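You operate a simulated robot arm through the tools that you are given. There is no shell and no other tool. Be economical: measure what you need, move in short steps, check, and stop when the job is done.

You are at the controls of a simulated robot arm. One attempt, no reset.

TASK
Tidy up at the top of the teal bench. At the end: the wiping block with wooden grip is on the top of the rig bench; two of the sample packs from the top of the teal bench are on the top of the rig bench; the black round anvil from the top of the teal bench is on the top of the rig bench; whatever was shut is shut again. Leave all else as you found it, and nothing knocked over.

It is judged by the outcome, as a careful person would: the job done as asked, and still so three seconds after it is handed in. It fails if anything else is knocked over, pushed out of place, dropped, spilled or broken.

THE ROBOT
A 7-joint arm with a two-finger parallel gripper, fixed in place. Base frame: the origin is at the foot of the arm, x ahead of it, y to its left, z up; the work surface is at about z = 0.85. Readings come in m, rad, newtons and seconds.
With the tool pointing down near the work surface it reaches from about 0.24 to 0.68 m from the base axis. Its first joint turns from -1.152 to 1.152 rad. Payload 2.4 kg.
The tool frame sits at the grasp point between the pads (the TCP): z along the fingers, y along the line on which they close. The tips reach 0.03 m beyond it. The gripper opens to 0.094 m. The fingers are 0.028 m wide and 0.01 m thick; the gripper's body (0.05 by 0.096 m) begins 0.055 m behind the TCP.
Orientation is that of the tool frame in the base frame, as a unit quaternion [x, y, z, w]. With the fingers straight down and closing along the base's y, the tool's x points along the base's -x, its y along +y and its z along -z.

THE INTERFACE
- The arm moves only by the tool apply_moves. Its argument "increments" is one flat list of numbers, 7 for each row, row after row: the gripper command, from -1 (fully open) to 1 (shut), values between in proportion, then the shift along the tool's x, y, z in cm, then the turn, a rotation vector about the tool's x, y, z in rad. In form: [hand, tx, ty, tz, wx, wy, wz, hand, tx, ty, tz, wx, wy, wz, ...]. A call has 1 to 12 rows; each row shifts and turns the commanded pose from where the row before left it, along the tool's axes as they then stand. Each row takes 0.2 s and may step no farther than 0.05 m and 0.15 rad from the row before; otherwise, or with a gripper value out of range, the whole call is refused. Where a pose cannot be reached the arm comes as near as it can. A force on the tool above 40 N (or 10 N above the force at the start of the call, whichever is more), or a blocked arm, ends the call early, and 0.2 s more pass. Each finger travels about 0.153 m/s and halts on what it meets, pressing with about 26 N; the grip force reading is that of the motor and also rises with nothing between the fingers. The clock runs only during rows and for 0.2 s after the last one: add rows that do not move to give the fingers time. It gives the time, the measured TCP pose, the force on the tool (base axes), the opening and the grip force at its end, in the units of the frame above (readings bear some noise).
- Cameras (640 x 400 px; columns grow to the right, rows downward): "scene" is fixed at [0.0487, 0.4912, 1.4358]; the picture's right is [-0.58, -0.81, 0.00], its down [-0.52, 0.38, -0.77] and it looks along [0.62, -0.45, -0.64] (base axes); focal length 311 px, centre (320, 200). "wrist" rides on the gripper at [-0.037, 0, -0.058] in the tool frame; the picture's right is [0.00, -1.00, 0.00], its down [0.97, 0.00, -0.24] and it looks along [0.24, 0.00, 0.97] (tool axes); focal length 218 px, centre (320, 200).
- grab_frame(camera): a new picture of that camera. It takes no simulated time.
- locate(camera, pixels): for up to 12 pixels [column, row] of the newest picture of that camera ("zoom" is the newest enlarged one), the place [x, y, z] in the base frame of the surface seen there, good to about 0.002 m. It takes no simulated time.
- zoom(camera, box): a new picture of the part [left, top, right, bottom] of that camera's present view, enlarged. It takes no simulated time.
- hand_in(): hands the job in; it is judged then, once.

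Work in short steps. Measure before you move; look again where a grasp or a placing could have gone wrong, and mend it. You have 80 turns and 46 pictures in all, those below and enlarged ones among them. Open the gripper and draw the arm clear of the work before you hand the job in, unless the task says otherwise; then end with one line.

The tools are called after "Call:" by a JSON object that holds its "method" and its "body". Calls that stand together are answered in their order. apply_moves: Moves the arm, as the interface text tells. Its arguments: {"type":"object","properties":{"increments":{"type":"array","items":{"type":"number"}}},"required":["increments"]} The other tools are called the same way: grab_frame (camera) takes a picture; locate (camera, pixels) gives the place of the surface under pixels of a picture; zoom (camera, box) takes an enlarged picture of a part of a camera's view; hand_in () hands the job in.

At the start:

```text
time: 0.0
tcp_pos: [0.3459, -0.0102, 1.1453]
tool_rot: [0.0, 1.0, 0.0, 0.0]
ft_force: [-0.4, -0.2, 1.3]
gripper_width: 0.0938
grasp_force: 0.1
```

scene: 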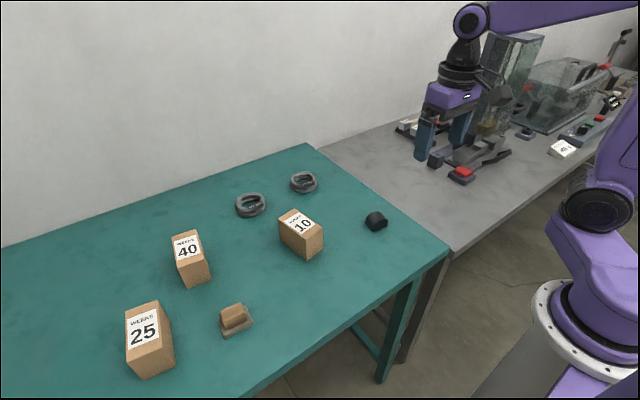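
wrist: 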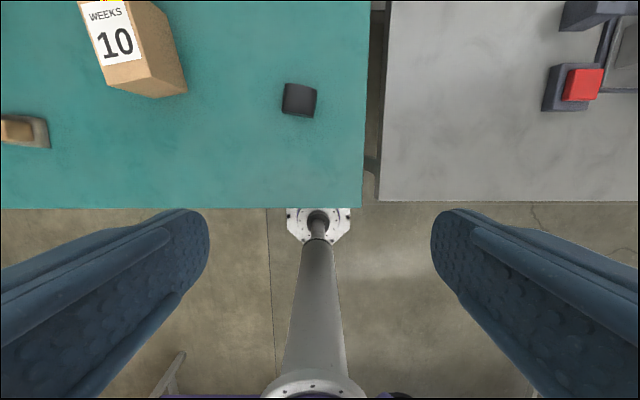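

I'll look closely at the teal bench objects and at the rig bench before measuring anything.

Call:
{"method": "zoom", "body": {"camera": "scene", "box": [100, 160, 420, 360]}}

Call:
{"method": "zoom", "body": {"camera": "scene", "box": [380, 20, 640, 200]}}

Call:
{"method": "zoom", "body": {"camera": "scene", "box": [220, 160, 400, 270]}}

```text
2.00 times, centred on (260, 260) of scene
```

zoom: 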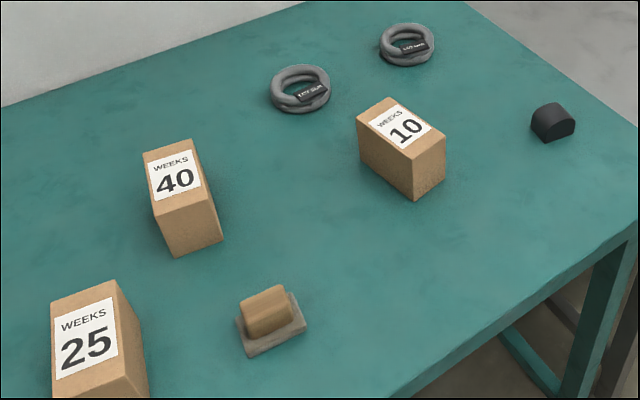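

```text
2.22 times, centred on (510, 110) of scene
```

zoom: 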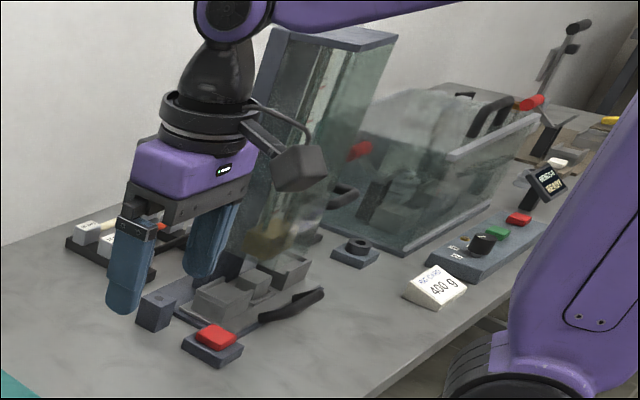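

```text
3.56 times, centred on (310, 215) of scene
```

zoom: 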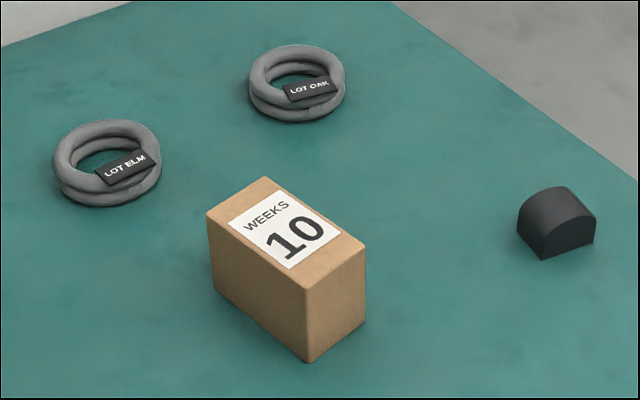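

The teal bench holds three brown packs (10, 40, 25), two grey coils, a wiping block at (235,320) and a black half-round anvil at (376,221). I measure these and some free spots on the rig bench.

Call:
{"method": "locate", "body": {"camera": "scene", "pixels": [[279, 215], [296, 209], [323, 227], [304, 238], [307, 257], [172, 238], [195, 231], [208, 257], [183, 264], [188, 287], [210, 276], [305, 145]]}}

Call:
{"method": "locate", "body": {"camera": "scene", "pixels": [[376, 214], [366, 222], [372, 230], [386, 226], [235, 311], [221, 310], [244, 305], [223, 338], [252, 325], [246, 316], [230, 328], [447, 250]]}}

Call:
{"method": "locate", "body": {"camera": "scene", "pixels": [[340, 160], [380, 160], [400, 190], [430, 220], [450, 200], [480, 210], [500, 185], [530, 165], [460, 172], [436, 163], [511, 153], [455, 240]]}}

Call:
{"method": "grab_frame", "body": {"camera": "wrist"}}

```text
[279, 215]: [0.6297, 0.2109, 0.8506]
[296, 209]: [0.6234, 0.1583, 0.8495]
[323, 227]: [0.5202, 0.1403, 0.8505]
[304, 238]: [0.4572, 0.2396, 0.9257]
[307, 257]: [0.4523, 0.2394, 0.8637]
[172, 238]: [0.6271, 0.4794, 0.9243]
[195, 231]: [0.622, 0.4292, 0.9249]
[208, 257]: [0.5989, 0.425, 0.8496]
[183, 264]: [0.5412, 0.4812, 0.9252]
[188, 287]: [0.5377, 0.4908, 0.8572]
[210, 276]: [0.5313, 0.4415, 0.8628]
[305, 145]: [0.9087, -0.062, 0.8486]
```

```text
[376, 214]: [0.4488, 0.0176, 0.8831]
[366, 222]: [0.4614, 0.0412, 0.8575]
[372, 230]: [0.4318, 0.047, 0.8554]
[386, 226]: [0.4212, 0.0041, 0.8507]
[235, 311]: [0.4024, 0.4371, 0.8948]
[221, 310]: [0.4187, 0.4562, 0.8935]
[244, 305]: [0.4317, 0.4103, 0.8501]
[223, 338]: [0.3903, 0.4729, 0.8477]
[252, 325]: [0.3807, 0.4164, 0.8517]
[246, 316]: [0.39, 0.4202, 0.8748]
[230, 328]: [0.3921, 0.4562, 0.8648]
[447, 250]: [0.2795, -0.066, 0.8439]
```

```text
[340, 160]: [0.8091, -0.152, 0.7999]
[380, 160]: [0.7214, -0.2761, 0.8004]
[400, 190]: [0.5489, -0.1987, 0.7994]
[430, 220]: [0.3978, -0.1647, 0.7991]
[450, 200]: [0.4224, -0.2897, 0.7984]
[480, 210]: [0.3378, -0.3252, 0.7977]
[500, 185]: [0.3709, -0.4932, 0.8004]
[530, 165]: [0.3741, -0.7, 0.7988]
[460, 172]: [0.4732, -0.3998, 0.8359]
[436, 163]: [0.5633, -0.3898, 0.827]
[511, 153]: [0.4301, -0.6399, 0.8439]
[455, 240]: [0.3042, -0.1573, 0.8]
```

```text
40 pictures are left
```

wrist: 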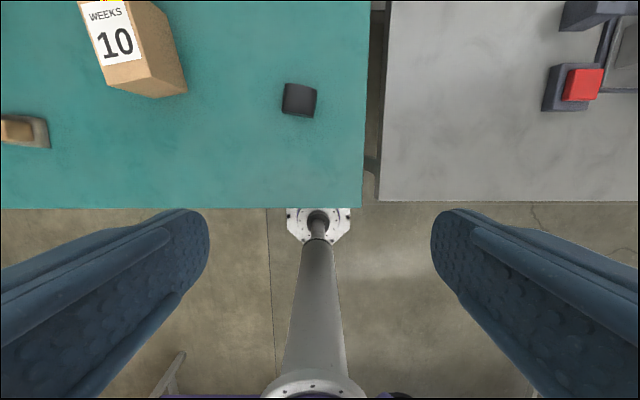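

Pack 40 looks about 0.73 m out, at the limit of reach. I measure pack 25, and pan the wrist over pack 10 for precise grasp geometry.

Call:
{"method": "locate", "body": {"camera": "scene", "pixels": [[128, 312], [155, 303], [172, 345], [132, 352], [143, 376], [173, 363], [250, 193], [303, 174], [142, 330], [300, 224], [189, 248], [160, 333]]}}

Call:
{"method": "apply_moves", "body": {"increments": [-1, 0, 5, 0, 0, 0, 0, -1, 0, 5, 0, 0, 0, 0, -1, 0, 5, 0, 0, 0, 0, -1, 0, 5, 0, 0, 0, 0, -1, 0, 3, 0, 0, 0, 0, -1, 0, 0, 0, 0, 0, 0]}}

Call:
{"method": "grab_frame", "body": {"camera": "wrist"}}

Call:
{"method": "grab_frame", "body": {"camera": "scene"}}

```text
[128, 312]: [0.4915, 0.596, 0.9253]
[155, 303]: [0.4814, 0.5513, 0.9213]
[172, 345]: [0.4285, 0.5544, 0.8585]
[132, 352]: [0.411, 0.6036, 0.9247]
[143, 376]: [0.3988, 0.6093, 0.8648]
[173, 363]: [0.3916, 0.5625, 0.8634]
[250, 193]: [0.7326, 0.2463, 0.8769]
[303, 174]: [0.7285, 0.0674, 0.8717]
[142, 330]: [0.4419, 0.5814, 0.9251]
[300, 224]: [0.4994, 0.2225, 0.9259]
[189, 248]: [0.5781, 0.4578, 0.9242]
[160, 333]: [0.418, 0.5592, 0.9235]
```

```text
time: 1.4
tcp_pos: [0.3501, 0.2203, 1.1471]
tool_rot: [0.001, 1.0, 0.0, 0.0]
ft_force: [-0.4, -1.1, -0.5]
gripper_width: 0.0938
grasp_force: 0.0
```

```text
39 pictures are left
```

wrist: 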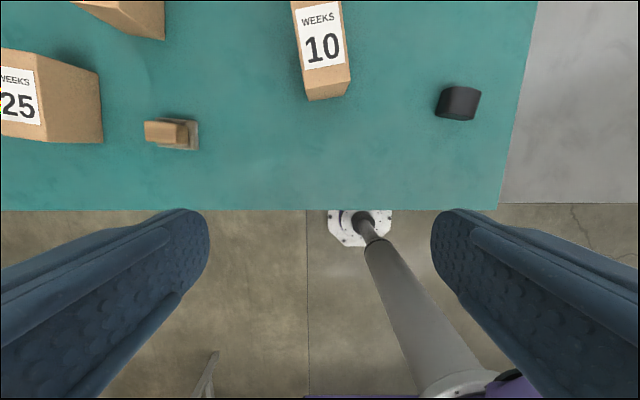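

```text
38 pictures are left
```

scene: 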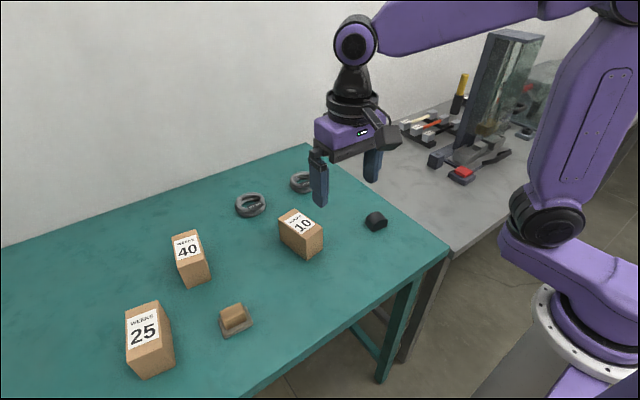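

The wrist now sees pack 10's top (≈(320,50)). I measure its top corners, and the block and anvil from above.

Call:
{"method": "locate", "body": {"camera": "wrist", "pixels": [[294, 5], [343, 5], [307, 72], [348, 65], [310, 98], [348, 92], [440, 112], [446, 90], [478, 92], [474, 117]]}}

Call:
{"method": "zoom", "body": {"camera": "wrist", "box": [120, 60, 220, 180]}}

Call:
{"method": "locate", "body": {"camera": "wrist", "pixels": [[146, 122], [186, 124], [146, 138], [178, 145], [188, 130], [197, 121], [199, 149], [150, 147], [165, 132]]}}

```text
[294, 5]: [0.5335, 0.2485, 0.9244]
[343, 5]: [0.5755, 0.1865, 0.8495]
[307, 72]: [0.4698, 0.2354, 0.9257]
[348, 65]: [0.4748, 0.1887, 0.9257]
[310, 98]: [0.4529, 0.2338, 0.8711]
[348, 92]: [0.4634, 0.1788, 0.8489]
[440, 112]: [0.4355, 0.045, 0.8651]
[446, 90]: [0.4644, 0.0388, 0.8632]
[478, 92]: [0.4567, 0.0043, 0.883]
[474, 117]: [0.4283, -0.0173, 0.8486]
```

```text
3.33 times, centred on (170, 120) of wrist
```

zoom: 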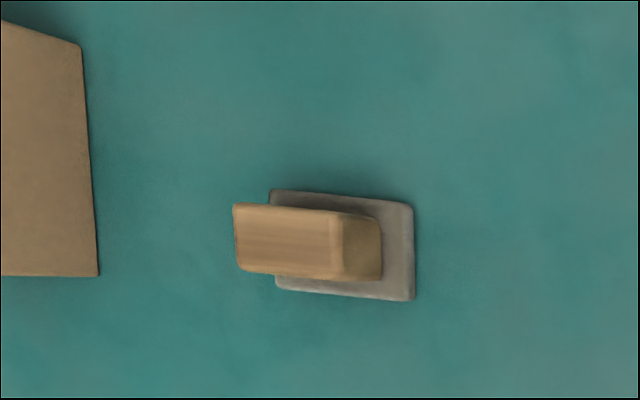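

```text
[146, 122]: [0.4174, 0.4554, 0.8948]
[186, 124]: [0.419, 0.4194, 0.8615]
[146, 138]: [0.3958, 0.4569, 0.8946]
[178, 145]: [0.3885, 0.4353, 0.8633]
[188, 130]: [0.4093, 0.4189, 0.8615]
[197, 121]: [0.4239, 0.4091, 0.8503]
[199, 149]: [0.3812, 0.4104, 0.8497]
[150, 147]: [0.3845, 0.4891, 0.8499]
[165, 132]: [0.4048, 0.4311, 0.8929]
```

I move forward so the wrist camera looks straight down on pack 10.

Call:
{"method": "apply_moves", "body": {"increments": [-1, -4.5, 0, 0, 0, 0, 0, -1, -4.5, 0, 0, 0, 0, 0, -1, -4.5, 0, 0, 0, 0, 0, -1, -3, 0, 0, 0, 0, 0, -1, 0, 0, 0, 0, 0, 0]}}

Call:
{"method": "grab_frame", "body": {"camera": "wrist"}}

```text
time: 2.6
tcp_pos: [0.5118, 0.2198, 1.1453]
tool_rot: [0.0, 1.0, 0.0, 0.0]
ft_force: [0.7, -0.6, 1.4]
gripper_width: 0.0939
grasp_force: 0.1
```

```text
36 pictures are left
```

wrist: 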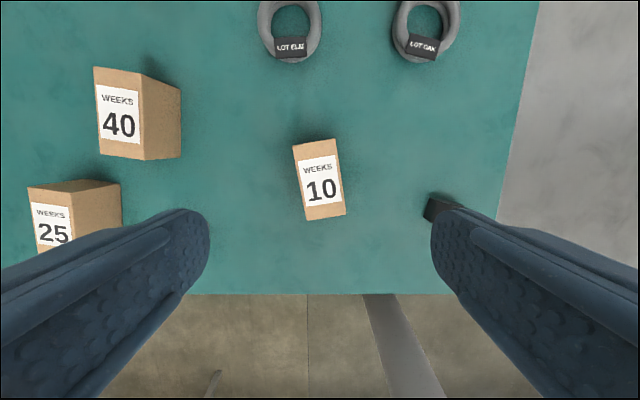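

Pack 10's top corners are at about (293,144), (334,139), (346,214), (306,221); pack 40's at (94,66), (142,73), (145,160), (100,154). I measure just inside them.

Call:
{"method": "locate", "body": {"camera": "wrist", "pixels": [[295, 146], [332, 141], [343, 212], [308, 218], [320, 180], [96, 68], [140, 75], [143, 157], [101, 152], [30, 190], [73, 195]]}}

```text
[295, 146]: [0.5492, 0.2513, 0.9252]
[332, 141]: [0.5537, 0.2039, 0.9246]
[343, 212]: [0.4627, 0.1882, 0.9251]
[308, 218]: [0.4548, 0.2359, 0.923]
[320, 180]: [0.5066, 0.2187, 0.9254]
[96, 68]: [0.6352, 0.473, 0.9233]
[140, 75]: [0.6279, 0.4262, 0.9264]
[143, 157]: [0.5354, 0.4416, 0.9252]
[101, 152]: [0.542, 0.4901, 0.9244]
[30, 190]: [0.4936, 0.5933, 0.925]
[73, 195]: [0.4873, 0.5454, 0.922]
```

Pack 10: centre (0.505, 0.220), yaw +0.167, 0.05 wide, top 0.925. I align and descend to z≈0.93 first... then to 0.89 after checking.

Call:
{"method": "apply_moves", "body": {"increments": [-1, 0.7, 0, 0, 0, 0, -0.084, -1, 0, 0, 4, 0, 0, -0.083, -1, 0, 0, 4, 0, 0, 0, -1, 0, 0, 4, 0, 0, 0, -1, 0, 0, 4, 0, 0, 0, -1, 0, 0, 3, 0, 0, 0, -1, 0, 0, 0, 0, 0, 0]}}

Call:
{"method": "grab_frame", "body": {"camera": "wrist"}}

```text
time: 4.2
tcp_pos: [0.5039, 0.2229, 0.9533]
tool_rot: [-0.083, 0.997, 0.0, 0.0]
ft_force: [0.5, 0.0, 0.0]
gripper_width: 0.0941
grasp_force: 0.1
```

```text
35 pictures are left
```

wrist: 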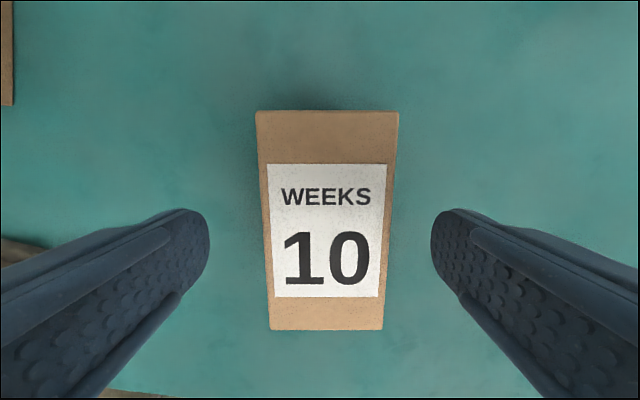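

The pack sits centred between the fingers and square to them. I descend to z≈0.89 and close.

Call:
{"method": "apply_moves", "body": {"increments": [-1, 0, -0.2, 3, 0, 0, 0, -1, 0, 0, 3.2, 0, 0, 0, -1, 0, 0, 0, 0, 0, 0, 0.2, 0, 0, 0, 0, 0, 0, 1, 0, 0, 0, 0, 0, 0, 1, 0, 0, 0, 0, 0, 0]}}

```text
time: 5.6
tcp_pos: [0.5069, 0.2219, 0.8927]
tool_rot: [-0.084, 0.997, 0.0, 0.0]
ft_force: [0.3, -0.7, 0.3]
gripper_width: 0.0593
grasp_force: 25.8
```

Gripped at 0.059 m with 26 N. I lift and watch the force reading.

Call:
{"method": "apply_moves", "body": {"increments": [1, 0, 0, -2, 0, 0, 0, 1, 0, 0, -3, 0, 0, 0, 1, 0, 0, -3, 0, 0, 0, 1, 0, 0, -3, 0, 0, 0, 1, 0, 0, -2, 0, 0, 0, 1, 0, 0, 0, 0, 0, 0]}}

Call:
{"method": "grab_frame", "body": {"camera": "wrist"}}

```text
time: 7.0
tcp_pos: [0.503, 0.2172, 1.026]
tool_rot: [-0.083, 0.997, 0.0, -0.001]
ft_force: [0.2, -0.3, -2.1]
gripper_width: 0.0593
grasp_force: 26.3
```

```text
34 pictures are left
```

wrist: 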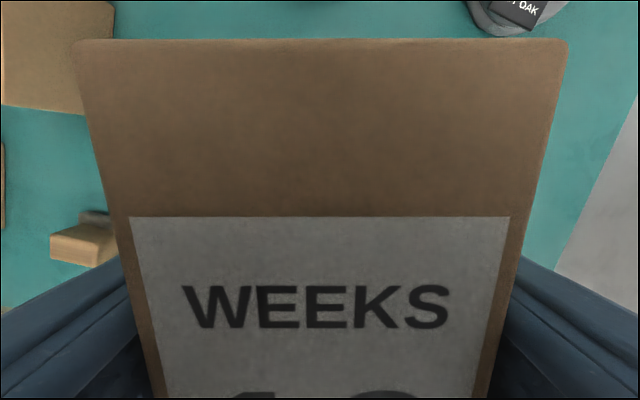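

Light and firmly held. I carry it across to the clear stretch of rig bench at about (0.56, -0.18), turning it square on the way.

Call:
{"method": "apply_moves", "body": {"increments": [1, 0, 0, 0, 0, 0, 0.084, 1, 0, 0, 0, 0, 0, 0.083, 1, -1, -4.4, 0, 0, 0, 0, 1, -1, -4.4, 0, 0, 0, 0, 1, -1, -4.4, 0, 0, 0, 0, 1, -1, -4.4, 0, 0, 0, 0, 1, -1, -4.4, 0, 0, 0, 0, 1, -0.5, -4.4, 0, 0, 0, 0, 1, 0, -4.4, 0, 0, 0, 0, 1, 0, -4.4, 0, 0, 0, 0, 1, 0, -4.5, 0, 0, 0, 0, 1, 0, 0, 0, 0, 0, 0]}}

Call:
{"method": "grab_frame", "body": {"camera": "scene"}}

Call:
{"method": "grab_frame", "body": {"camera": "wrist"}}

```text
time: 9.6
tcp_pos: [0.5586, -0.1784, 1.0197]
tool_rot: [0.0, 1.0, 0.0, -0.001]
ft_force: [0.0, 0.0, -2.1]
gripper_width: 0.0591
grasp_force: 26.1
```

```text
33 pictures are left
```

scene: 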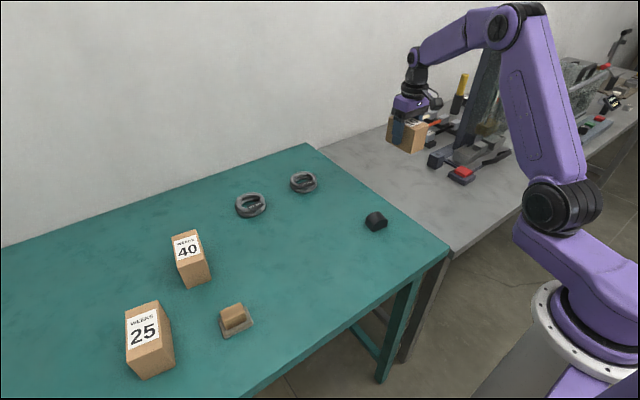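

```text
32 pictures are left
```

wrist: 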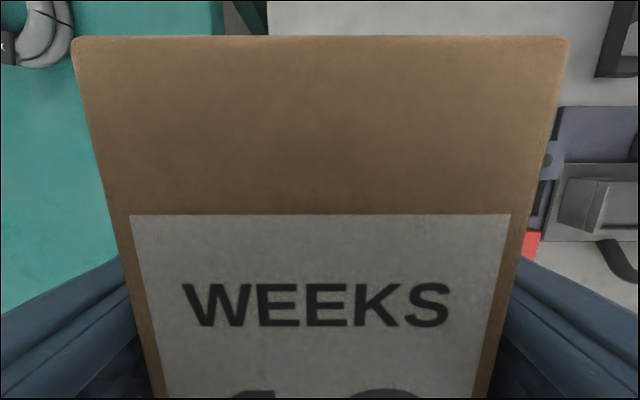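

I check how close the rig's left edge (545,165) and the rack (600,70) are, before lowering.

Call:
{"method": "locate", "body": {"camera": "wrist", "pixels": [[550, 160], [602, 70], [534, 240], [270, 20], [565, 115], [610, 260]]}}

Call:
{"method": "locate", "body": {"camera": "scene", "pixels": [[430, 158], [434, 164], [447, 178], [461, 183], [475, 178], [400, 132], [428, 146], [376, 212], [366, 218], [374, 228], [388, 222]]}}

```text
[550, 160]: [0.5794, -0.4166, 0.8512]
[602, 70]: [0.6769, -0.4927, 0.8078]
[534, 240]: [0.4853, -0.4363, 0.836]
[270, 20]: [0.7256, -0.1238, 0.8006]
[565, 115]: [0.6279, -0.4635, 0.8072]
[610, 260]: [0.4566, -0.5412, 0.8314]
```

```text
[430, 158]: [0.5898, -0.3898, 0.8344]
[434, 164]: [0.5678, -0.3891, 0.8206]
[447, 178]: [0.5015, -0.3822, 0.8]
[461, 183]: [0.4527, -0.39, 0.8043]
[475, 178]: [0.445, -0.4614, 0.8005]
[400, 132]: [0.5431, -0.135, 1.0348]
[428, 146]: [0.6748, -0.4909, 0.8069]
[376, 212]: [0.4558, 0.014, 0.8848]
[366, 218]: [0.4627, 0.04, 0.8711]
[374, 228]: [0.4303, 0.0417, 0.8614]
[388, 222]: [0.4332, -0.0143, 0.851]
```

Nearest rig part is at y≈-0.38, so the spot is clear. I lower about 17.8 cm to just touching.

Call:
{"method": "apply_moves", "body": {"increments": [1, 0, 0, 4, 0, 0, 0, 1, 0, 0, 4, 0, 0, 0, 1, 0, 0, 4, 0, 0, 0, 1, 0, 0, 3, 0, 0, 0, 1, 0, 0, 1.5, 0, 0, 0, 1, 0, 0, 1, 0, 0, 0, 1, 0, 0, 0.3, 0, 0, 0, 1, 0, 0, 0, 0, 0, 0]}}

Call:
{"method": "zoom", "body": {"camera": "scene", "box": [350, 110, 510, 210]}}

```text
time: 11.4
tcp_pos: [0.5607, -0.178, 0.8459]
tool_rot: [0.0, 1.0, 0.0, 0.0]
ft_force: [0.2, 0.6, -2.0]
gripper_width: 0.0593
grasp_force: 26.2
```

```text
4.00 times, centred on (430, 160) of scene
```

zoom: 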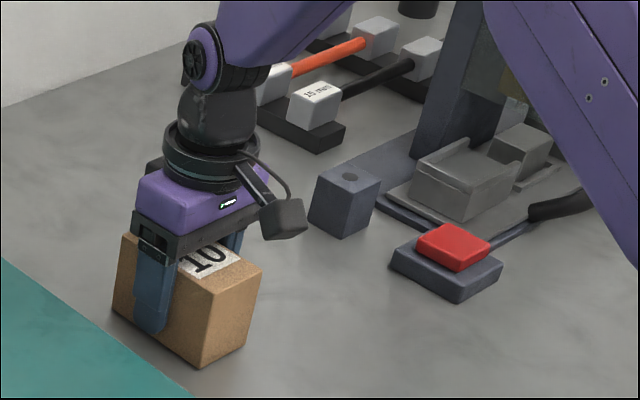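

Nearly touching; I go down 3 mm more until the load comes off, then open.

Call:
{"method": "apply_moves", "body": {"increments": [1, 0, 0, 0.15, 0, 0, 0, 1, 0, 0, 0.1, 0, 0, 0, 1, 0, 0, 0, 0, 0, 0]}}

```text
time: 12.2
tcp_pos: [0.5588, -0.1789, 0.8431]
tool_rot: [0.0, 1.0, 0.0, 0.0]
ft_force: [-4.9, 2.8, 13.9]
gripper_width: 0.059
grasp_force: 26.1
```

Contact made (≈14 N). I release, and lift straight up.

Call:
{"method": "apply_moves", "body": {"increments": [1, 0, 0, -0.1, 0, 0, 0, 0, 0, 0, 0, 0, 0, 0, -1, 0, 0, 0, 0, 0, 0, -1, 0, 0, 0, 0, 0, 0, -1, 0, 0, -2, 0, 0, 0, -1, 0, 0, -4, 0, 0, 0, -1, 0, 0, -4, 0, 0, 0, -1, 0, 0, -4, 0, 0, 0, -1, 0, 0, -4, 0, 0, 0, -1, 0, 0, 0, 0, 0, 0]}}

Call:
{"method": "zoom", "body": {"camera": "scene", "box": [340, 110, 500, 260]}}

```text
time: 14.4
tcp_pos: [0.5629, -0.1776, 1.0256]
tool_rot: [0.0, 1.0, -0.001, 0.001]
ft_force: [-0.1, -0.1, -0.1]
gripper_width: 0.0942
grasp_force: 0.0
```

```text
2.67 times, centred on (420, 185) of scene
```

zoom: 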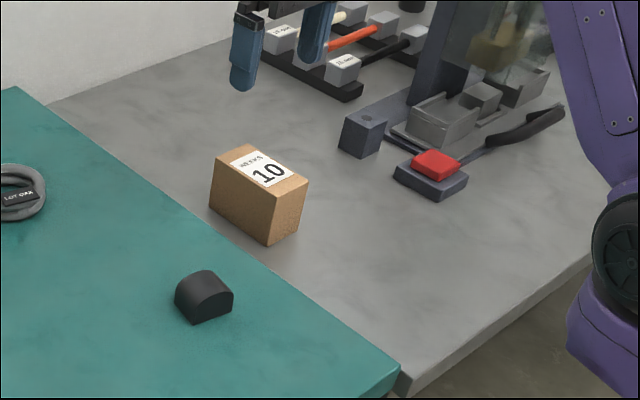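

Pack 10 stands well. Next the anvil: I move above it for a straight-down view.

Call:
{"method": "apply_moves", "body": {"increments": [-1, 2, 4, 0, 0, 0, 0, -1, 2, 4, 0, 0, 0, 0, -1, 2, 4, 0, 0, 0, 0, -1, 2, 4, 0, 0, 0, 0, -1, 1.5, 3.6, 0, 0, 0, 0, -1, 0, 0, 0, 0, 0, 0]}}

Call:
{"method": "grab_frame", "body": {"camera": "wrist"}}

```text
time: 15.8
tcp_pos: [0.4667, 0.0192, 1.0236]
tool_rot: [0.001, 1.0, 0.0, 0.0]
ft_force: [0.1, 0.7, -0.8]
gripper_width: 0.094
grasp_force: 0.0
```

```text
29 pictures are left
```

wrist: 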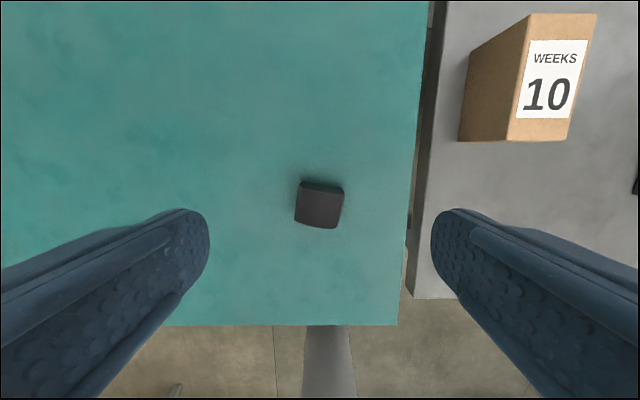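

Call:
{"method": "zoom", "body": {"camera": "wrist", "box": [280, 165, 360, 245]}}

Call:
{"method": "locate", "body": {"camera": "wrist", "pixels": [[302, 182], [343, 188], [337, 227], [296, 220], [320, 205], [300, 204], [340, 205], [320, 185], [318, 225], [302, 191], [342, 195]]}}

```text
5.00 times, centred on (320, 205) of wrist
```

zoom: 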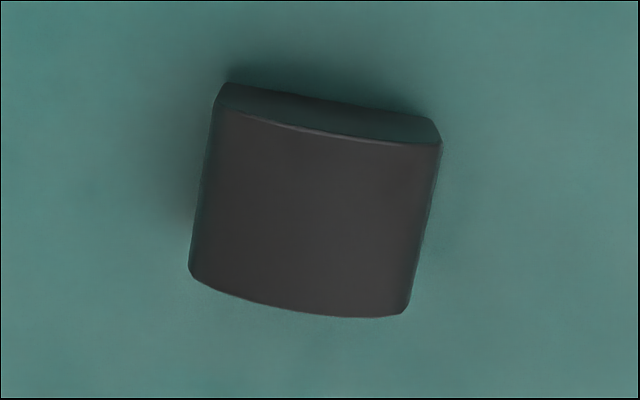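

```text
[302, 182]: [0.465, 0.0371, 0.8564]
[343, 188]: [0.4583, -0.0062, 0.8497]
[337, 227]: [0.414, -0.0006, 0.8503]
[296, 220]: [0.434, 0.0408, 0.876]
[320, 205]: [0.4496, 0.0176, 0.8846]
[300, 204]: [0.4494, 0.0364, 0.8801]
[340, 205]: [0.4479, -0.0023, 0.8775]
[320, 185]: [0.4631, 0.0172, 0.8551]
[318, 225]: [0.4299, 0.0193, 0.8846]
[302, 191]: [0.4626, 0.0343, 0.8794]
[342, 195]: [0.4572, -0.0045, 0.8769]
```

The anvil's flat sides face ±y, yawed about -0.18; centre (0.446, 0.018), top 0.885. I turn, descend to z≈0.887, and look before closing.

Call:
{"method": "apply_moves", "body": {"increments": [-1, 1.8, 0.16, 0, 0, 0, 0.09, -1, 0, 0, 3, 0, 0, 0.09, -1, 0, 0, 4, 0, 0, 0, -1, 0, 0, 2.5, 0, 0, 0, -1, 0, 0, 0, 0, 0, 0]}}

Call:
{"method": "grab_frame", "body": {"camera": "wrist"}}

```text
time: 17.0
tcp_pos: [0.4454, 0.0201, 0.9293]
tool_rot: [0.091, 0.996, 0.0, 0.0]
ft_force: [-0.3, 0.2, -0.1]
gripper_width: 0.0941
grasp_force: 0.1
```

```text
27 pictures are left
```

wrist: 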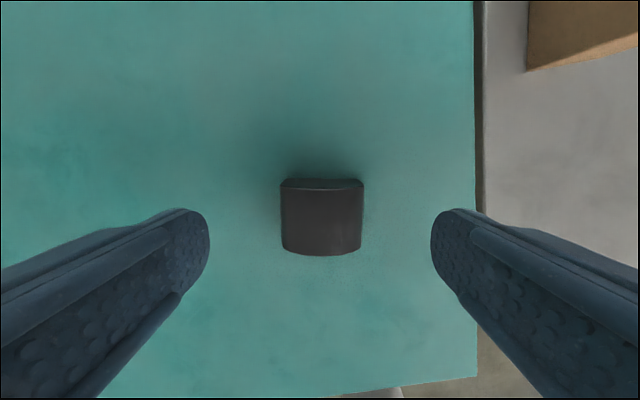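

Square and centred between the fingers. Descend 4.2 cm, close, and lift.

Call:
{"method": "apply_moves", "body": {"increments": [-1, 0, 0, 2.2, 0, 0, 0, -1, 0, 0, 2, 0, 0, 0, -1, 0, 0, 0, 0, 0, 0, 0.3, 0, 0, 0, 0, 0, 0, 1, 0, 0, 0, 0, 0, 0, 1, 0, 0, 0, 0, 0, 0, 1, 0, 0, 0, 0, 0, 0]}}

Call:
{"method": "apply_moves", "body": {"increments": [1, 0, 0, -1, 0, 0, 0, 1, 0, 0, -3, 0, 0, 0, 1, 0, 0, -4, 0, 0, 0, 1, 0, 0, 0, 0, 0, 0]}}

Call:
{"method": "grab_frame", "body": {"camera": "wrist"}}

```text
time: 18.6
tcp_pos: [0.4481, 0.0188, 0.8866]
tool_rot: [0.091, 0.996, 0.0, 0.0]
ft_force: [-0.4, 0.4, 0.1]
gripper_width: 0.0456
grasp_force: 25.9
```

```text
time: 19.6
tcp_pos: [0.447, 0.0187, 0.9703]
tool_rot: [0.09, 0.996, 0.0, 0.0]
ft_force: [-0.4, 0.2, -3.1]
gripper_width: 0.0456
grasp_force: 26.3
```

```text
26 pictures are left
```

wrist: 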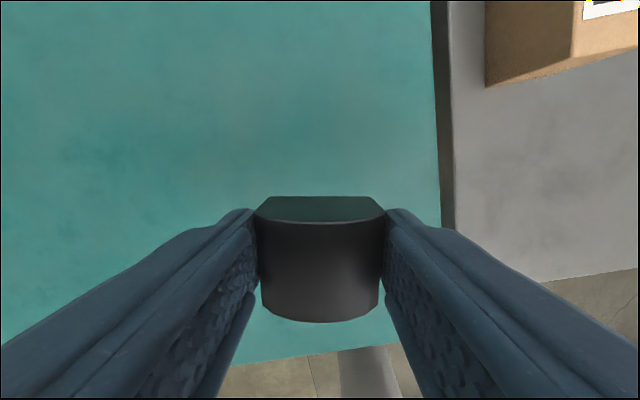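

Held at 0.046 m. I carry it to about (0.43, -0.27), squaring up, and lower to just above the bench.

Call:
{"method": "apply_moves", "body": {"increments": [1, 0, 0, 0, 0, 0, -0.09, 1, 0, 0, 0, 0, 0, -0.09, 1, 0.4, -4.8, 0, 0, 0, 0, 1, 0.4, -4.8, 0, 0, 0, 0, 1, 0.4, -4.8, 0, 0, 0, 0, 1, 0.4, -4.8, 0, 0, 0, 0, 1, 0, -4.8, 0, 0, 0, 0, 1, 0, -4.8, 0, 0, 0, 0, 1, 0, 0, 4, 0, 0, 0, 1, 0, 0, 4, 0, 0, 0, 1, 0, 0, 3, 0, 0, 0, 1, 0, 0, 0, 0, 0, 0]}}

Call:
{"method": "zoom", "body": {"camera": "scene", "box": [360, 110, 520, 230]}}

```text
time: 22.2
tcp_pos: [0.4286, -0.2703, 0.8549]
tool_rot: [0.0, 1.0, 0.0, 0.0]
ft_force: [0.4, -0.2, -1.9]
gripper_width: 0.0456
grasp_force: 25.6
```

```text
3.33 times, centred on (440, 170) of scene
```

zoom: 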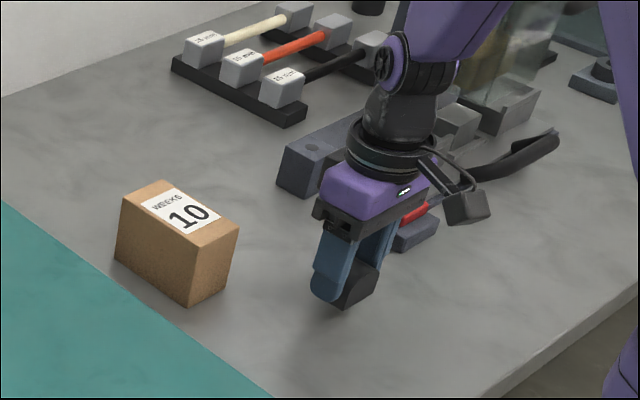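

Clear all round. I lower the last 2 cm gently until contact.

Call:
{"method": "apply_moves", "body": {"increments": [1, 0, 0, 1, 0, 0, 0, 1, 0, 0, 0.7, 0, 0, 0, 1, 0, 0, 0.2, 0, 0, 0, 1, 0, 0, 0.1, 0, 0, 0, 1, 0, 0, 0, 0, 0, 0]}}

```text
time: 23.4
tcp_pos: [0.4301, -0.2696, 0.8365]
tool_rot: [0.0, 1.0, 0.0, 0.0]
ft_force: [-0.6, 0.7, -2.4]
gripper_width: 0.0456
grasp_force: 26.4
```

Call:
{"method": "apply_moves", "body": {"increments": [1, 0, 0, 0.1, 0, 0, 0, 1, 0, 0, 0.05, 0, 0, 0, 1, 0, 0, 0, 0, 0, 0]}}

```text
time: 24.2
tcp_pos: [0.43, -0.2685, 0.8362]
tool_rot: [0.001, 1.0, -0.001, 0.001]
ft_force: [-2.4, -1.1, 16.8]
gripper_width: 0.046
grasp_force: 26.2
```

Contact (≈17 N). Release and lift, then swing toward the wiping block for a view.

Call:
{"method": "apply_moves", "body": {"increments": [1, 0, 0, -0.05, 0, 0, 0, 0, 0, 0, 0, 0, 0, 0, -1, 0, 0, 0, 0, 0, 0, -1, 0, 0, 0, 0, 0, 0, -1, 0, 0, -2, 0, 0, 0, -1, 0, 0, -4, 0, 0, 0, -1, 0, 0, -4, 0, 0, 0, -1, 0, 0, -4, 0, 0, 0, -1, 0, 0, -4, 0, 0, 0, -1, 0, 0, 0, 0, 0, 0]}}

Call:
{"method": "apply_moves", "body": {"increments": [-1, 0, 5, 0, 0, 0, 0, -1, 0, 5, 0, 0, 0, 0, -1, 0, 5, 0, 0, 0, 0, -1, 0, 5, 0, 0, 0, 0, -1, 0, 5, 0, 0, 0, 0, -1, 0, 5, 0, 0, 0, 0, -1, 0, 5, 0, 0, 0, 0, -1, 0, 5, 0, 0, 0, 0, -1, 0, 5, 0, 0, 0, 0, -1, 0, 5, 0, 0, 0, 0, -1, 0, 5, 0, 0, 0, 0, -1, 0, 5, 0, 0, 0, 0]}}

Call:
{"method": "apply_moves", "body": {"increments": [-1, 0, 5, 0, 0, 0, 0, -1, 0, 5, 0, 0, 0, 0, -1, 0, 1, 0, 0, 0, 0, -1, 0, 0, 0, 0, 0, 0]}}

Call:
{"method": "grab_frame", "body": {"camera": "wrist"}}

Call:
{"method": "grab_frame", "body": {"camera": "scene"}}

```text
time: 26.4
tcp_pos: [0.4286, -0.2694, 1.0138]
tool_rot: [0.0, 1.0, 0.0, -0.001]
ft_force: [0.3, 0.3, 0.2]
gripper_width: 0.094
grasp_force: 0.1
```

```text
time: 29.0
tcp_pos: [0.4286, 0.3297, 1.0121]
tool_rot: [0.0, 1.0, -0.001, 0.0]
ft_force: [0.3, -0.1, 0.6]
gripper_width: 0.0941
grasp_force: 0.0
```

```text
time: 30.0
tcp_pos: [0.429, 0.4411, 1.0165]
tool_rot: [0.001, 1.0, 0.0, 0.0]
ft_force: [0.0, 0.2, -1.4]
gripper_width: 0.0941
grasp_force: 0.0
```

```text
24 pictures are left
```

wrist: 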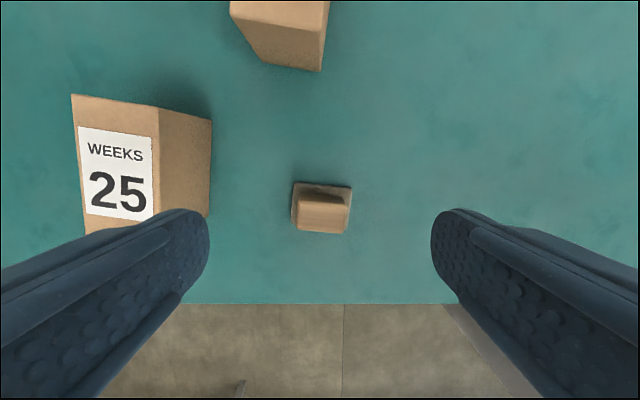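

```text
23 pictures are left
```

scene: 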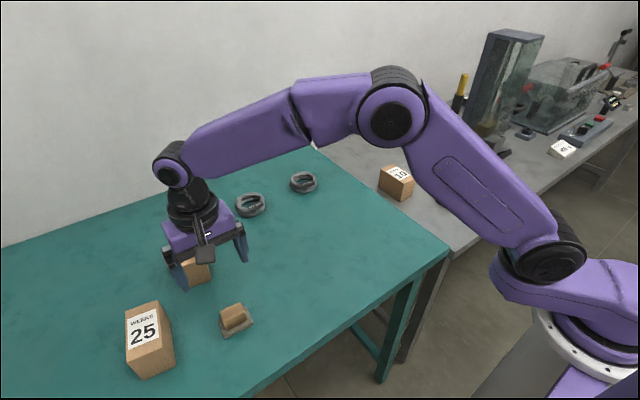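

Call:
{"method": "zoom", "body": {"camera": "wrist", "box": [270, 165, 370, 245]}}

Call:
{"method": "locate", "body": {"camera": "wrist", "pixels": [[295, 184], [350, 188], [347, 232], [293, 222], [300, 205], [343, 208], [300, 229], [342, 231], [301, 190], [345, 196], [322, 218]]}}

```text
5.00 times, centred on (320, 205) of wrist
```

zoom: 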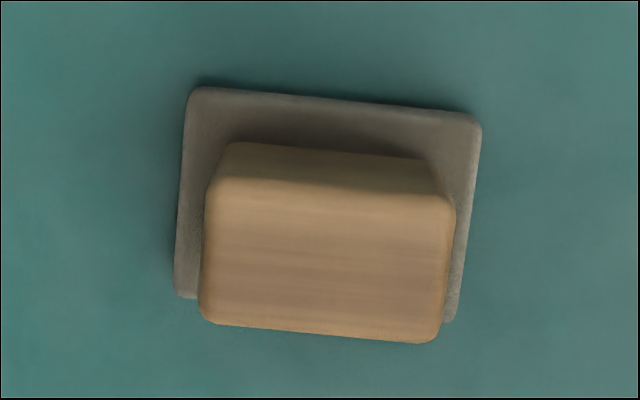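

```text
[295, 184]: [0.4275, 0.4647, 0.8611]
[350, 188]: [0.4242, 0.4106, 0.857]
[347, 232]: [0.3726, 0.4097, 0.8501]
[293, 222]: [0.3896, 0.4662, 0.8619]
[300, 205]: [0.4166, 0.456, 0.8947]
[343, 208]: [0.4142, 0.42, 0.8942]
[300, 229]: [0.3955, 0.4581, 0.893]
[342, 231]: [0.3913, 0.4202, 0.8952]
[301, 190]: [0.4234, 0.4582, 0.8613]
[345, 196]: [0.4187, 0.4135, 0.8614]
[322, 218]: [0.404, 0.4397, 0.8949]
```

The wooden handle: centre (0.404, 0.439), 0.042 long along y, z 0.862–0.895, yaw -0.1. I grip its ends with tips just above the base plate; first descend to 0.93 and look.

Call:
{"method": "apply_moves", "body": {"increments": [-1, 2.6, -0.1, 0, 0, 0, 0, -1, 0, 0, 3, 0, 0, 0.1, -1, 0, 0, 3, 0, 0, 0, -1, 0, 0, 2.5, 0, 0, 0, -1, 0, 0, 0, 0, 0, 0]}}

Call:
{"method": "grab_frame", "body": {"camera": "wrist"}}

```text
time: 31.2
tcp_pos: [0.4036, 0.4428, 0.9308]
tool_rot: [0.05, 0.999, 0.0, -0.001]
ft_force: [0.4, 0.1, 1.0]
gripper_width: 0.0939
grasp_force: 0.2
```

```text
21 pictures are left
```

wrist: 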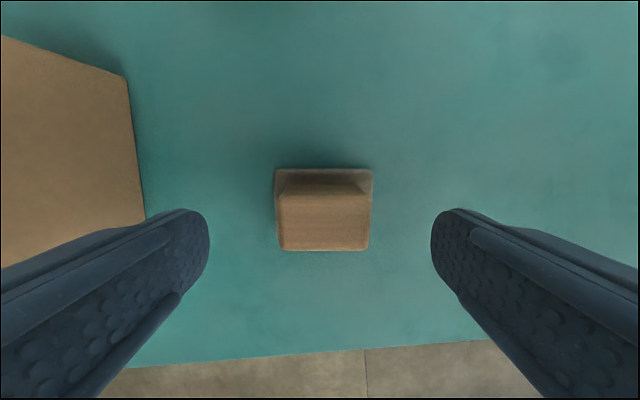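

Aligned. Descend 3.4 cm to z≈0.897 and close.

Call:
{"method": "apply_moves", "body": {"increments": [-1, 0, 0, 2, 0, 0, 0, -1, 0, 0, 1.4, 0, 0, 0, -1, 0, 0, 0, 0, 0, 0, 0.3, 0, 0, 0, 0, 0, 0, 1, 0, 0, 0, 0, 0, 0, 1, 0, 0, 0, 0, 0, 0, 1, 0, 0, 0, 0, 0, 0]}}

Call:
{"method": "apply_moves", "body": {"increments": [1, 0, 0, -1, 0, 0, 0, 1, 0, 0, -3, 0, 0, 0, 1, 0, 0, -4, 0, 0, 0, 1, 0, 0, 0, 0, 0, 0]}}

Call:
{"method": "grab_frame", "body": {"camera": "wrist"}}

```text
time: 32.8
tcp_pos: [0.4039, 0.4416, 0.8959]
tool_rot: [0.05, 0.999, 0.0, 0.001]
ft_force: [-0.4, 0.0, -0.7]
gripper_width: 0.0475
grasp_force: 26.3
```

```text
time: 33.8
tcp_pos: [0.406, 0.4407, 0.9771]
tool_rot: [0.052, 0.999, 0.001, 0.0]
ft_force: [0.3, 0.6, -1.1]
gripper_width: 0.0478
grasp_force: 26.6
```

```text
20 pictures are left
```

wrist: 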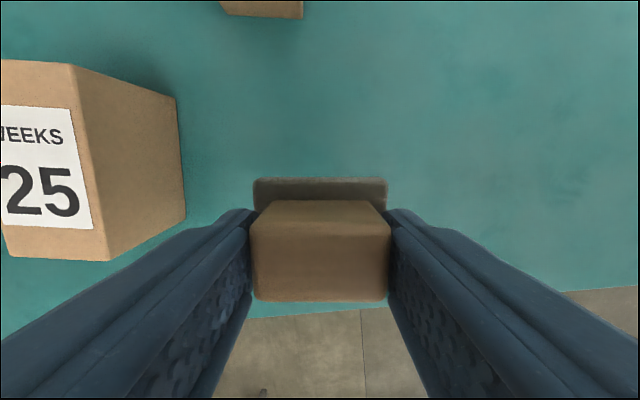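

Held. Carry it across in two calls to (0.34, -0.22) on the rig bench.

Call:
{"method": "apply_moves", "body": {"increments": [1, 0, 0, -2, 0, 0, -0.1, 1, 0.6, -4.7, 0, 0, 0, 0, 1, 0.6, -4.7, 0, 0, 0, 0, 1, 0.6, -4.7, 0, 0, 0, 0, 1, 0.6, -4.7, 0, 0, 0, 0, 1, 0.6, -4.7, 0, 0, 0, 0, 1, 0.6, -4.7, 0, 0, 0, 0, 1, 0.6, -4.7, 0, 0, 0, 0, 1, 0.6, -4.7, 0, 0, 0, 0, 1, 0.6, -4.7, 0, 0, 0, 0, 1, 0.6, -4.7, 0, 0, 0, 0]}}

Call:
{"method": "apply_moves", "body": {"increments": [1, 0.4, -4.7, 0, 0, 0, 0, 1, 0, -4.7, 0, 0, 0, 0, 1, 0, -4.7, 0, 0, 0, 0, 1, 0, -4.8, 0, 0, 0, 0, 1, 0, 0, 4, 0, 0, 0, 1, 0, 0, 4, 0, 0, 0, 1, 0, 0, 4, 0, 0, 0, 1, 0, 0, 0, 0, 0, 0]}}

Call:
{"method": "grab_frame", "body": {"camera": "wrist"}}

```text
time: 36.2
tcp_pos: [0.3412, -0.0321, 0.9962]
tool_rot: [0.0, 1.0, 0.001, 0.0]
ft_force: [-0.8, -0.8, -1.3]
gripper_width: 0.0475
grasp_force: 25.7
```

```text
time: 38.0
tcp_pos: [0.3393, -0.2169, 0.8784]
tool_rot: [0.001, 1.0, 0.0, 0.0]
ft_force: [-0.1, 0.6, -0.2]
gripper_width: 0.0477
grasp_force: 26.4
```

```text
19 pictures are left
```

wrist: 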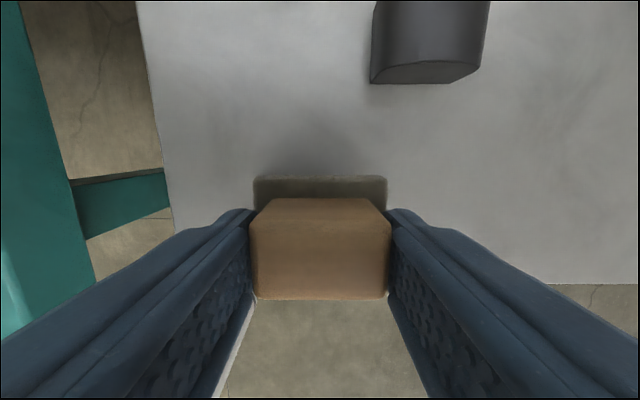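

I check the front edge of the bench (row ≈284) before setting down.

Call:
{"method": "locate", "body": {"camera": "wrist", "pixels": [[500, 280], [550, 282], [165, 160], [172, 210], [380, 82]]}}

```text
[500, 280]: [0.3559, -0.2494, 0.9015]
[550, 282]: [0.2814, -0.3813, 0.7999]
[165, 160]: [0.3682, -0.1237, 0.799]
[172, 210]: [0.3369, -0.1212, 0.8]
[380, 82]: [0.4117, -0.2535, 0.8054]
```

Edge at x≈0.28, left edge y≈-0.12: the block (x 0.318–0.362) fits. Lower the last 3 cm gently.

Call:
{"method": "apply_moves", "body": {"increments": [1, 0, 0, 1.5, 0, 0, 0, 1, 0, 0, 1.1, 0, 0, 0, 1, 0, 0, 0.3, 0, 0, 0, 1, 0, 0, 0.1, 0, 0, 0, 1, 0, 0, 0, 0, 0, 0]}}

```text
time: 39.2
tcp_pos: [0.34, -0.2191, 0.8476]
tool_rot: [0.001, 1.0, 0.0, 0.0]
ft_force: [-0.7, 0.8, -1.4]
gripper_width: 0.0474
grasp_force: 26.2
```

Call:
{"method": "apply_moves", "body": {"increments": [1, 0, 0, 0.15, 0, 0, 0, 1, 0, 0, 0, 0, 0, 0]}}

```text
time: 39.8
tcp_pos: [0.341, -0.2197, 0.8474]
tool_rot: [0.0, 1.0, 0.0, 0.001]
ft_force: [-1.6, -0.4, 2.3]
gripper_width: 0.0477
grasp_force: 25.9
```

Light contact. Release and lift clear, then check.

Call:
{"method": "apply_moves", "body": {"increments": [0, 0, 0, 0, 0, 0, 0, -1, 0, 0, 0, 0, 0, 0, -1, 0, 0, 0, 0, 0, 0, -1, 0, 0, -2, 0, 0, 0, -1, 0, 0, -4, 0, 0, 0, -1, 0, 0, -4, 0, 0, 0, -1, 0, 0, -4, 0, 0, 0, -1, 0, 0, -4, 0, 0, 0, -1, 0, 0, -3, 0, 0, 0, -1, 0, 0, 0, 0, 0, 0]}}

Call:
{"method": "grab_frame", "body": {"camera": "wrist"}}

```text
time: 42.0
tcp_pos: [0.3389, -0.2175, 1.056]
tool_rot: [0.0, 1.0, 0.001, 0.0]
ft_force: [-1.0, 0.6, 0.5]
gripper_width: 0.0937
grasp_force: 0.1
```

```text
18 pictures are left
```

wrist: 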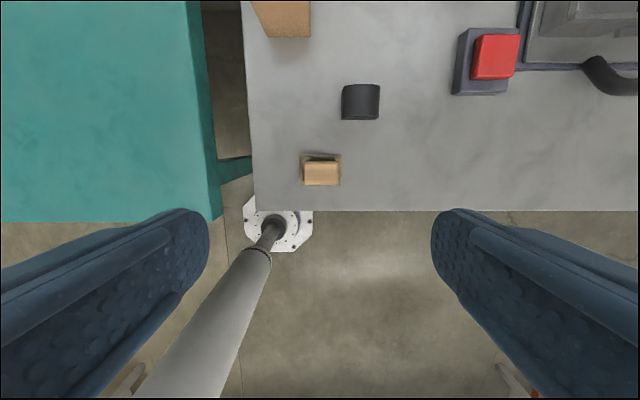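

Block and anvil stand well on the rig bench. The remaining packs are far out (pack 40 near end at radius 0.71), so I'll grip pack 40 near its near end with the tool tilted outward. First move over near it, high.

Call:
{"method": "apply_moves", "body": {"increments": [-1, -0.8, 4.9, 0, 0, 0, 0, -1, -0.8, 4.9, 0, 0, 0, 0, -1, -0.8, 4.9, 0, 0, 0, 0, -1, -0.8, 4.9, 0, 0, 0, 0, -1, -0.8, 4.9, 0, 0, 0, 0, -1, -0.8, 4.9, 0, 0, 0, 0, -1, -0.8, 4.9, 0, 0, 0, 0, -1, -0.8, 4.9, 0, 0, 0, 0, -1, -0.8, 4.9, 0, 0, 0, 0, -1, -0.8, 4.9, 0, 0, 0, 0, -1, -0.8, 4.9, 0, 0, 0, 0, -1, -0.8, 4.9, 0, 0, 0, 0]}}

Call:
{"method": "apply_moves", "body": {"increments": [-1, -0.8, 4.9, 0, 0, 0, 0, -1, -0.6, 4.6, 0, 0, 0, 0, -1, 0, 0, 0, 0, 0, 0.088, -1, 0, 0, 0, 0, 0, 0.087, -1, 0, 0, 0, 0, -0.12, 0, -1, 0, 0, 0, 0, -0.12, 0, -1, 0, 0, 0, 0, -0.12, 0, -1, 0, 0, 0, 0, 0, 0]}}

Call:
{"method": "grab_frame", "body": {"camera": "wrist"}}

```text
time: 44.6
tcp_pos: [0.4374, 0.3695, 1.0586]
tool_rot: [0.001, 1.0, 0.001, 0.0]
ft_force: [0.2, -0.2, -0.2]
gripper_width: 0.0939
grasp_force: 0.0
```

```text
time: 46.4
tcp_pos: [0.4502, 0.4637, 1.0552]
tool_rot: [0.086, 0.98, -0.017, 0.179]
ft_force: [0.3, 0.1, 0.6]
gripper_width: 0.094
grasp_force: 0.1
```

```text
17 pictures are left
```

wrist: 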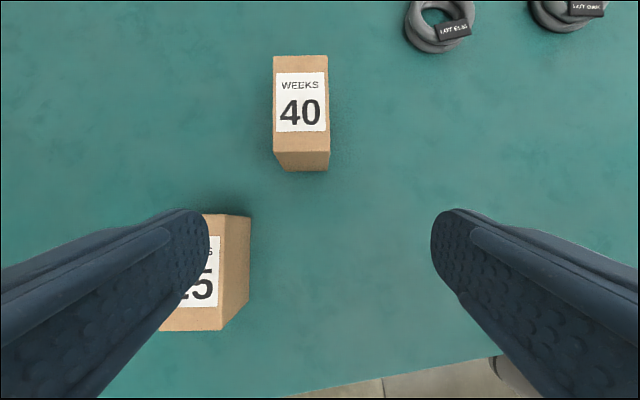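

The tilt is outward as wanted and pack 40 (rows 56–170, col ~302) is square to the view. I measure its top corners again.

Call:
{"method": "locate", "body": {"camera": "wrist", "pixels": [[275, 58], [326, 58], [328, 150], [276, 150], [302, 100], [302, 165], [250, 218], [222, 325], [250, 280]]}}

```text
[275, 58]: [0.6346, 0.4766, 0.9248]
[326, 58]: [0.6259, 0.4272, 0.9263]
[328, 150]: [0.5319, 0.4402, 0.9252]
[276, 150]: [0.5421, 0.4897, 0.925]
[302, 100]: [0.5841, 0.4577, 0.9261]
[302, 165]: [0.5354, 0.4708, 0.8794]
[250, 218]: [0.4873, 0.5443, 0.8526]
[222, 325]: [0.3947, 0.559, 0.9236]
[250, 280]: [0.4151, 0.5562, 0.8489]
```

I move horizontally to above the near end of pack 40 (0.558, 0.461), staying at z≈1.055, to test reach.

Call:
{"method": "apply_moves", "body": {"increments": [-1, -2.5, 0.42, 0.94, 0, 0, 0, -1, -2.5, 0.42, 0.94, 0, 0, 0, -1, -2.5, 0.42, 0.94, 0, 0, 0, -1, -2.5, 0.42, 0.94, 0, 0, 0, -1, 0, 0, 0, 0, 0, 0]}}

```text
time: 47.6
tcp_pos: [0.5593, 0.4616, 1.0548]
tool_rot: [0.086, 0.98, -0.017, 0.178]
ft_force: [-0.1, 0.0, -0.1]
gripper_width: 0.094
grasp_force: 0.0
```

Reached with no deviation. I go down 7 cm vertically and check pose and picture.

Call:
{"method": "apply_moves", "body": {"increments": [-1, 1.23, 0, 3.28, 0, 0, 0, -1, 1.23, 0, 3.28, 0, 0, 0, -1, 0, 0, 0, 0, 0, 0]}}

Call:
{"method": "grab_frame", "body": {"camera": "wrist"}}

```text
time: 48.4
tcp_pos: [0.5582, 0.4629, 0.9844]
tool_rot: [0.087, 0.98, -0.016, 0.178]
ft_force: [0.3, -0.4, -0.8]
gripper_width: 0.0938
grasp_force: 0.0
```

```text
16 pictures are left
```

wrist: 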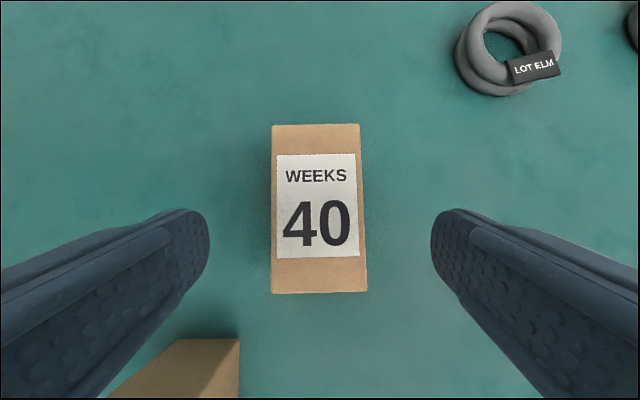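

Reach is good and pack 40 is centred (col ≈318). I descend 9 cm to z≈0.895.

Call:
{"method": "apply_moves", "body": {"increments": [-1, 1.06, 0, 2.81, 0, 0, 0, -1, 1.06, 0, 2.81, 0, 0, 0, -1, 1.06, 0, 2.81, 0, 0, 0, -1, 0, 0, 0, 0, 0, 0]}}

Call:
{"method": "grab_frame", "body": {"camera": "scene"}}

```text
time: 49.4
tcp_pos: [0.559, 0.4597, 0.8944]
tool_rot: [0.088, 0.98, -0.016, 0.178]
ft_force: [0.3, 0.0, 0.1]
gripper_width: 0.0939
grasp_force: 0.1
```

```text
15 pictures are left
```

scene: 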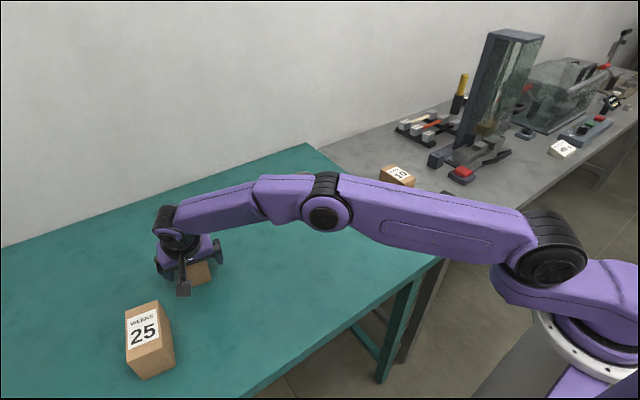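

In position. Close, then lift vertically a little and check.

Call:
{"method": "apply_moves", "body": {"increments": [0.3, 0, 0, 0, 0, 0, 0, 1, 0, 0, 0, 0, 0, 0, 1, 0, 0, 0, 0, 0, 0, 1, 0, 0, 0, 0, 0, 0]}}

Call:
{"method": "apply_moves", "body": {"increments": [1, -0.35, 0, -0.94, 0, 0, 0, 1, -1.06, 0, -2.81, 0, 0, 0, 1, -1.06, 0, -2.81, 0, 0, 0, 1, -1.06, 0, -2.81, 0, 0, 0, 1, 0, 0, 0, 0, 0, 0]}}

Call:
{"method": "grab_frame", "body": {"camera": "scene"}}

Call:
{"method": "grab_frame", "body": {"camera": "wrist"}}

```text
time: 50.4
tcp_pos: [0.559, 0.4603, 0.8959]
tool_rot: [0.086, 0.98, -0.016, 0.178]
ft_force: [-0.5, 2.0, 0.5]
gripper_width: 0.0591
grasp_force: 25.8
```

```text
time: 51.6
tcp_pos: [0.5609, 0.4636, 0.9977]
tool_rot: [0.086, 0.98, -0.015, 0.178]
ft_force: [-0.6, 0.3, -2.5]
gripper_width: 0.0592
grasp_force: 26.1
```

```text
14 pictures are left
```

scene: 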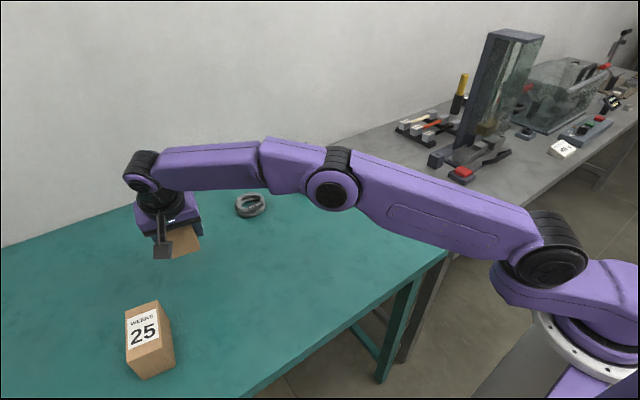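

```text
13 pictures are left
```

wrist: 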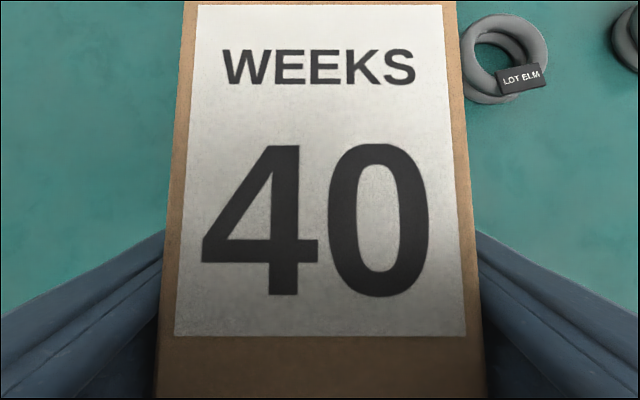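

Held. I check whether the pack stayed level in the grip.

Call:
{"method": "locate", "body": {"camera": "wrist", "pixels": [[200, 10], [435, 10], [320, 60], [320, 200], [320, 345], [180, 345], [465, 340]]}}

```text
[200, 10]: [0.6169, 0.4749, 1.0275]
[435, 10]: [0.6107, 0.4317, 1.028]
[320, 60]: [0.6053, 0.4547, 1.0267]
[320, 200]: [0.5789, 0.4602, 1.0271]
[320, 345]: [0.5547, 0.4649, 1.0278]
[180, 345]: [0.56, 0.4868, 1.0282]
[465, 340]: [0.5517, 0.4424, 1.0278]
```

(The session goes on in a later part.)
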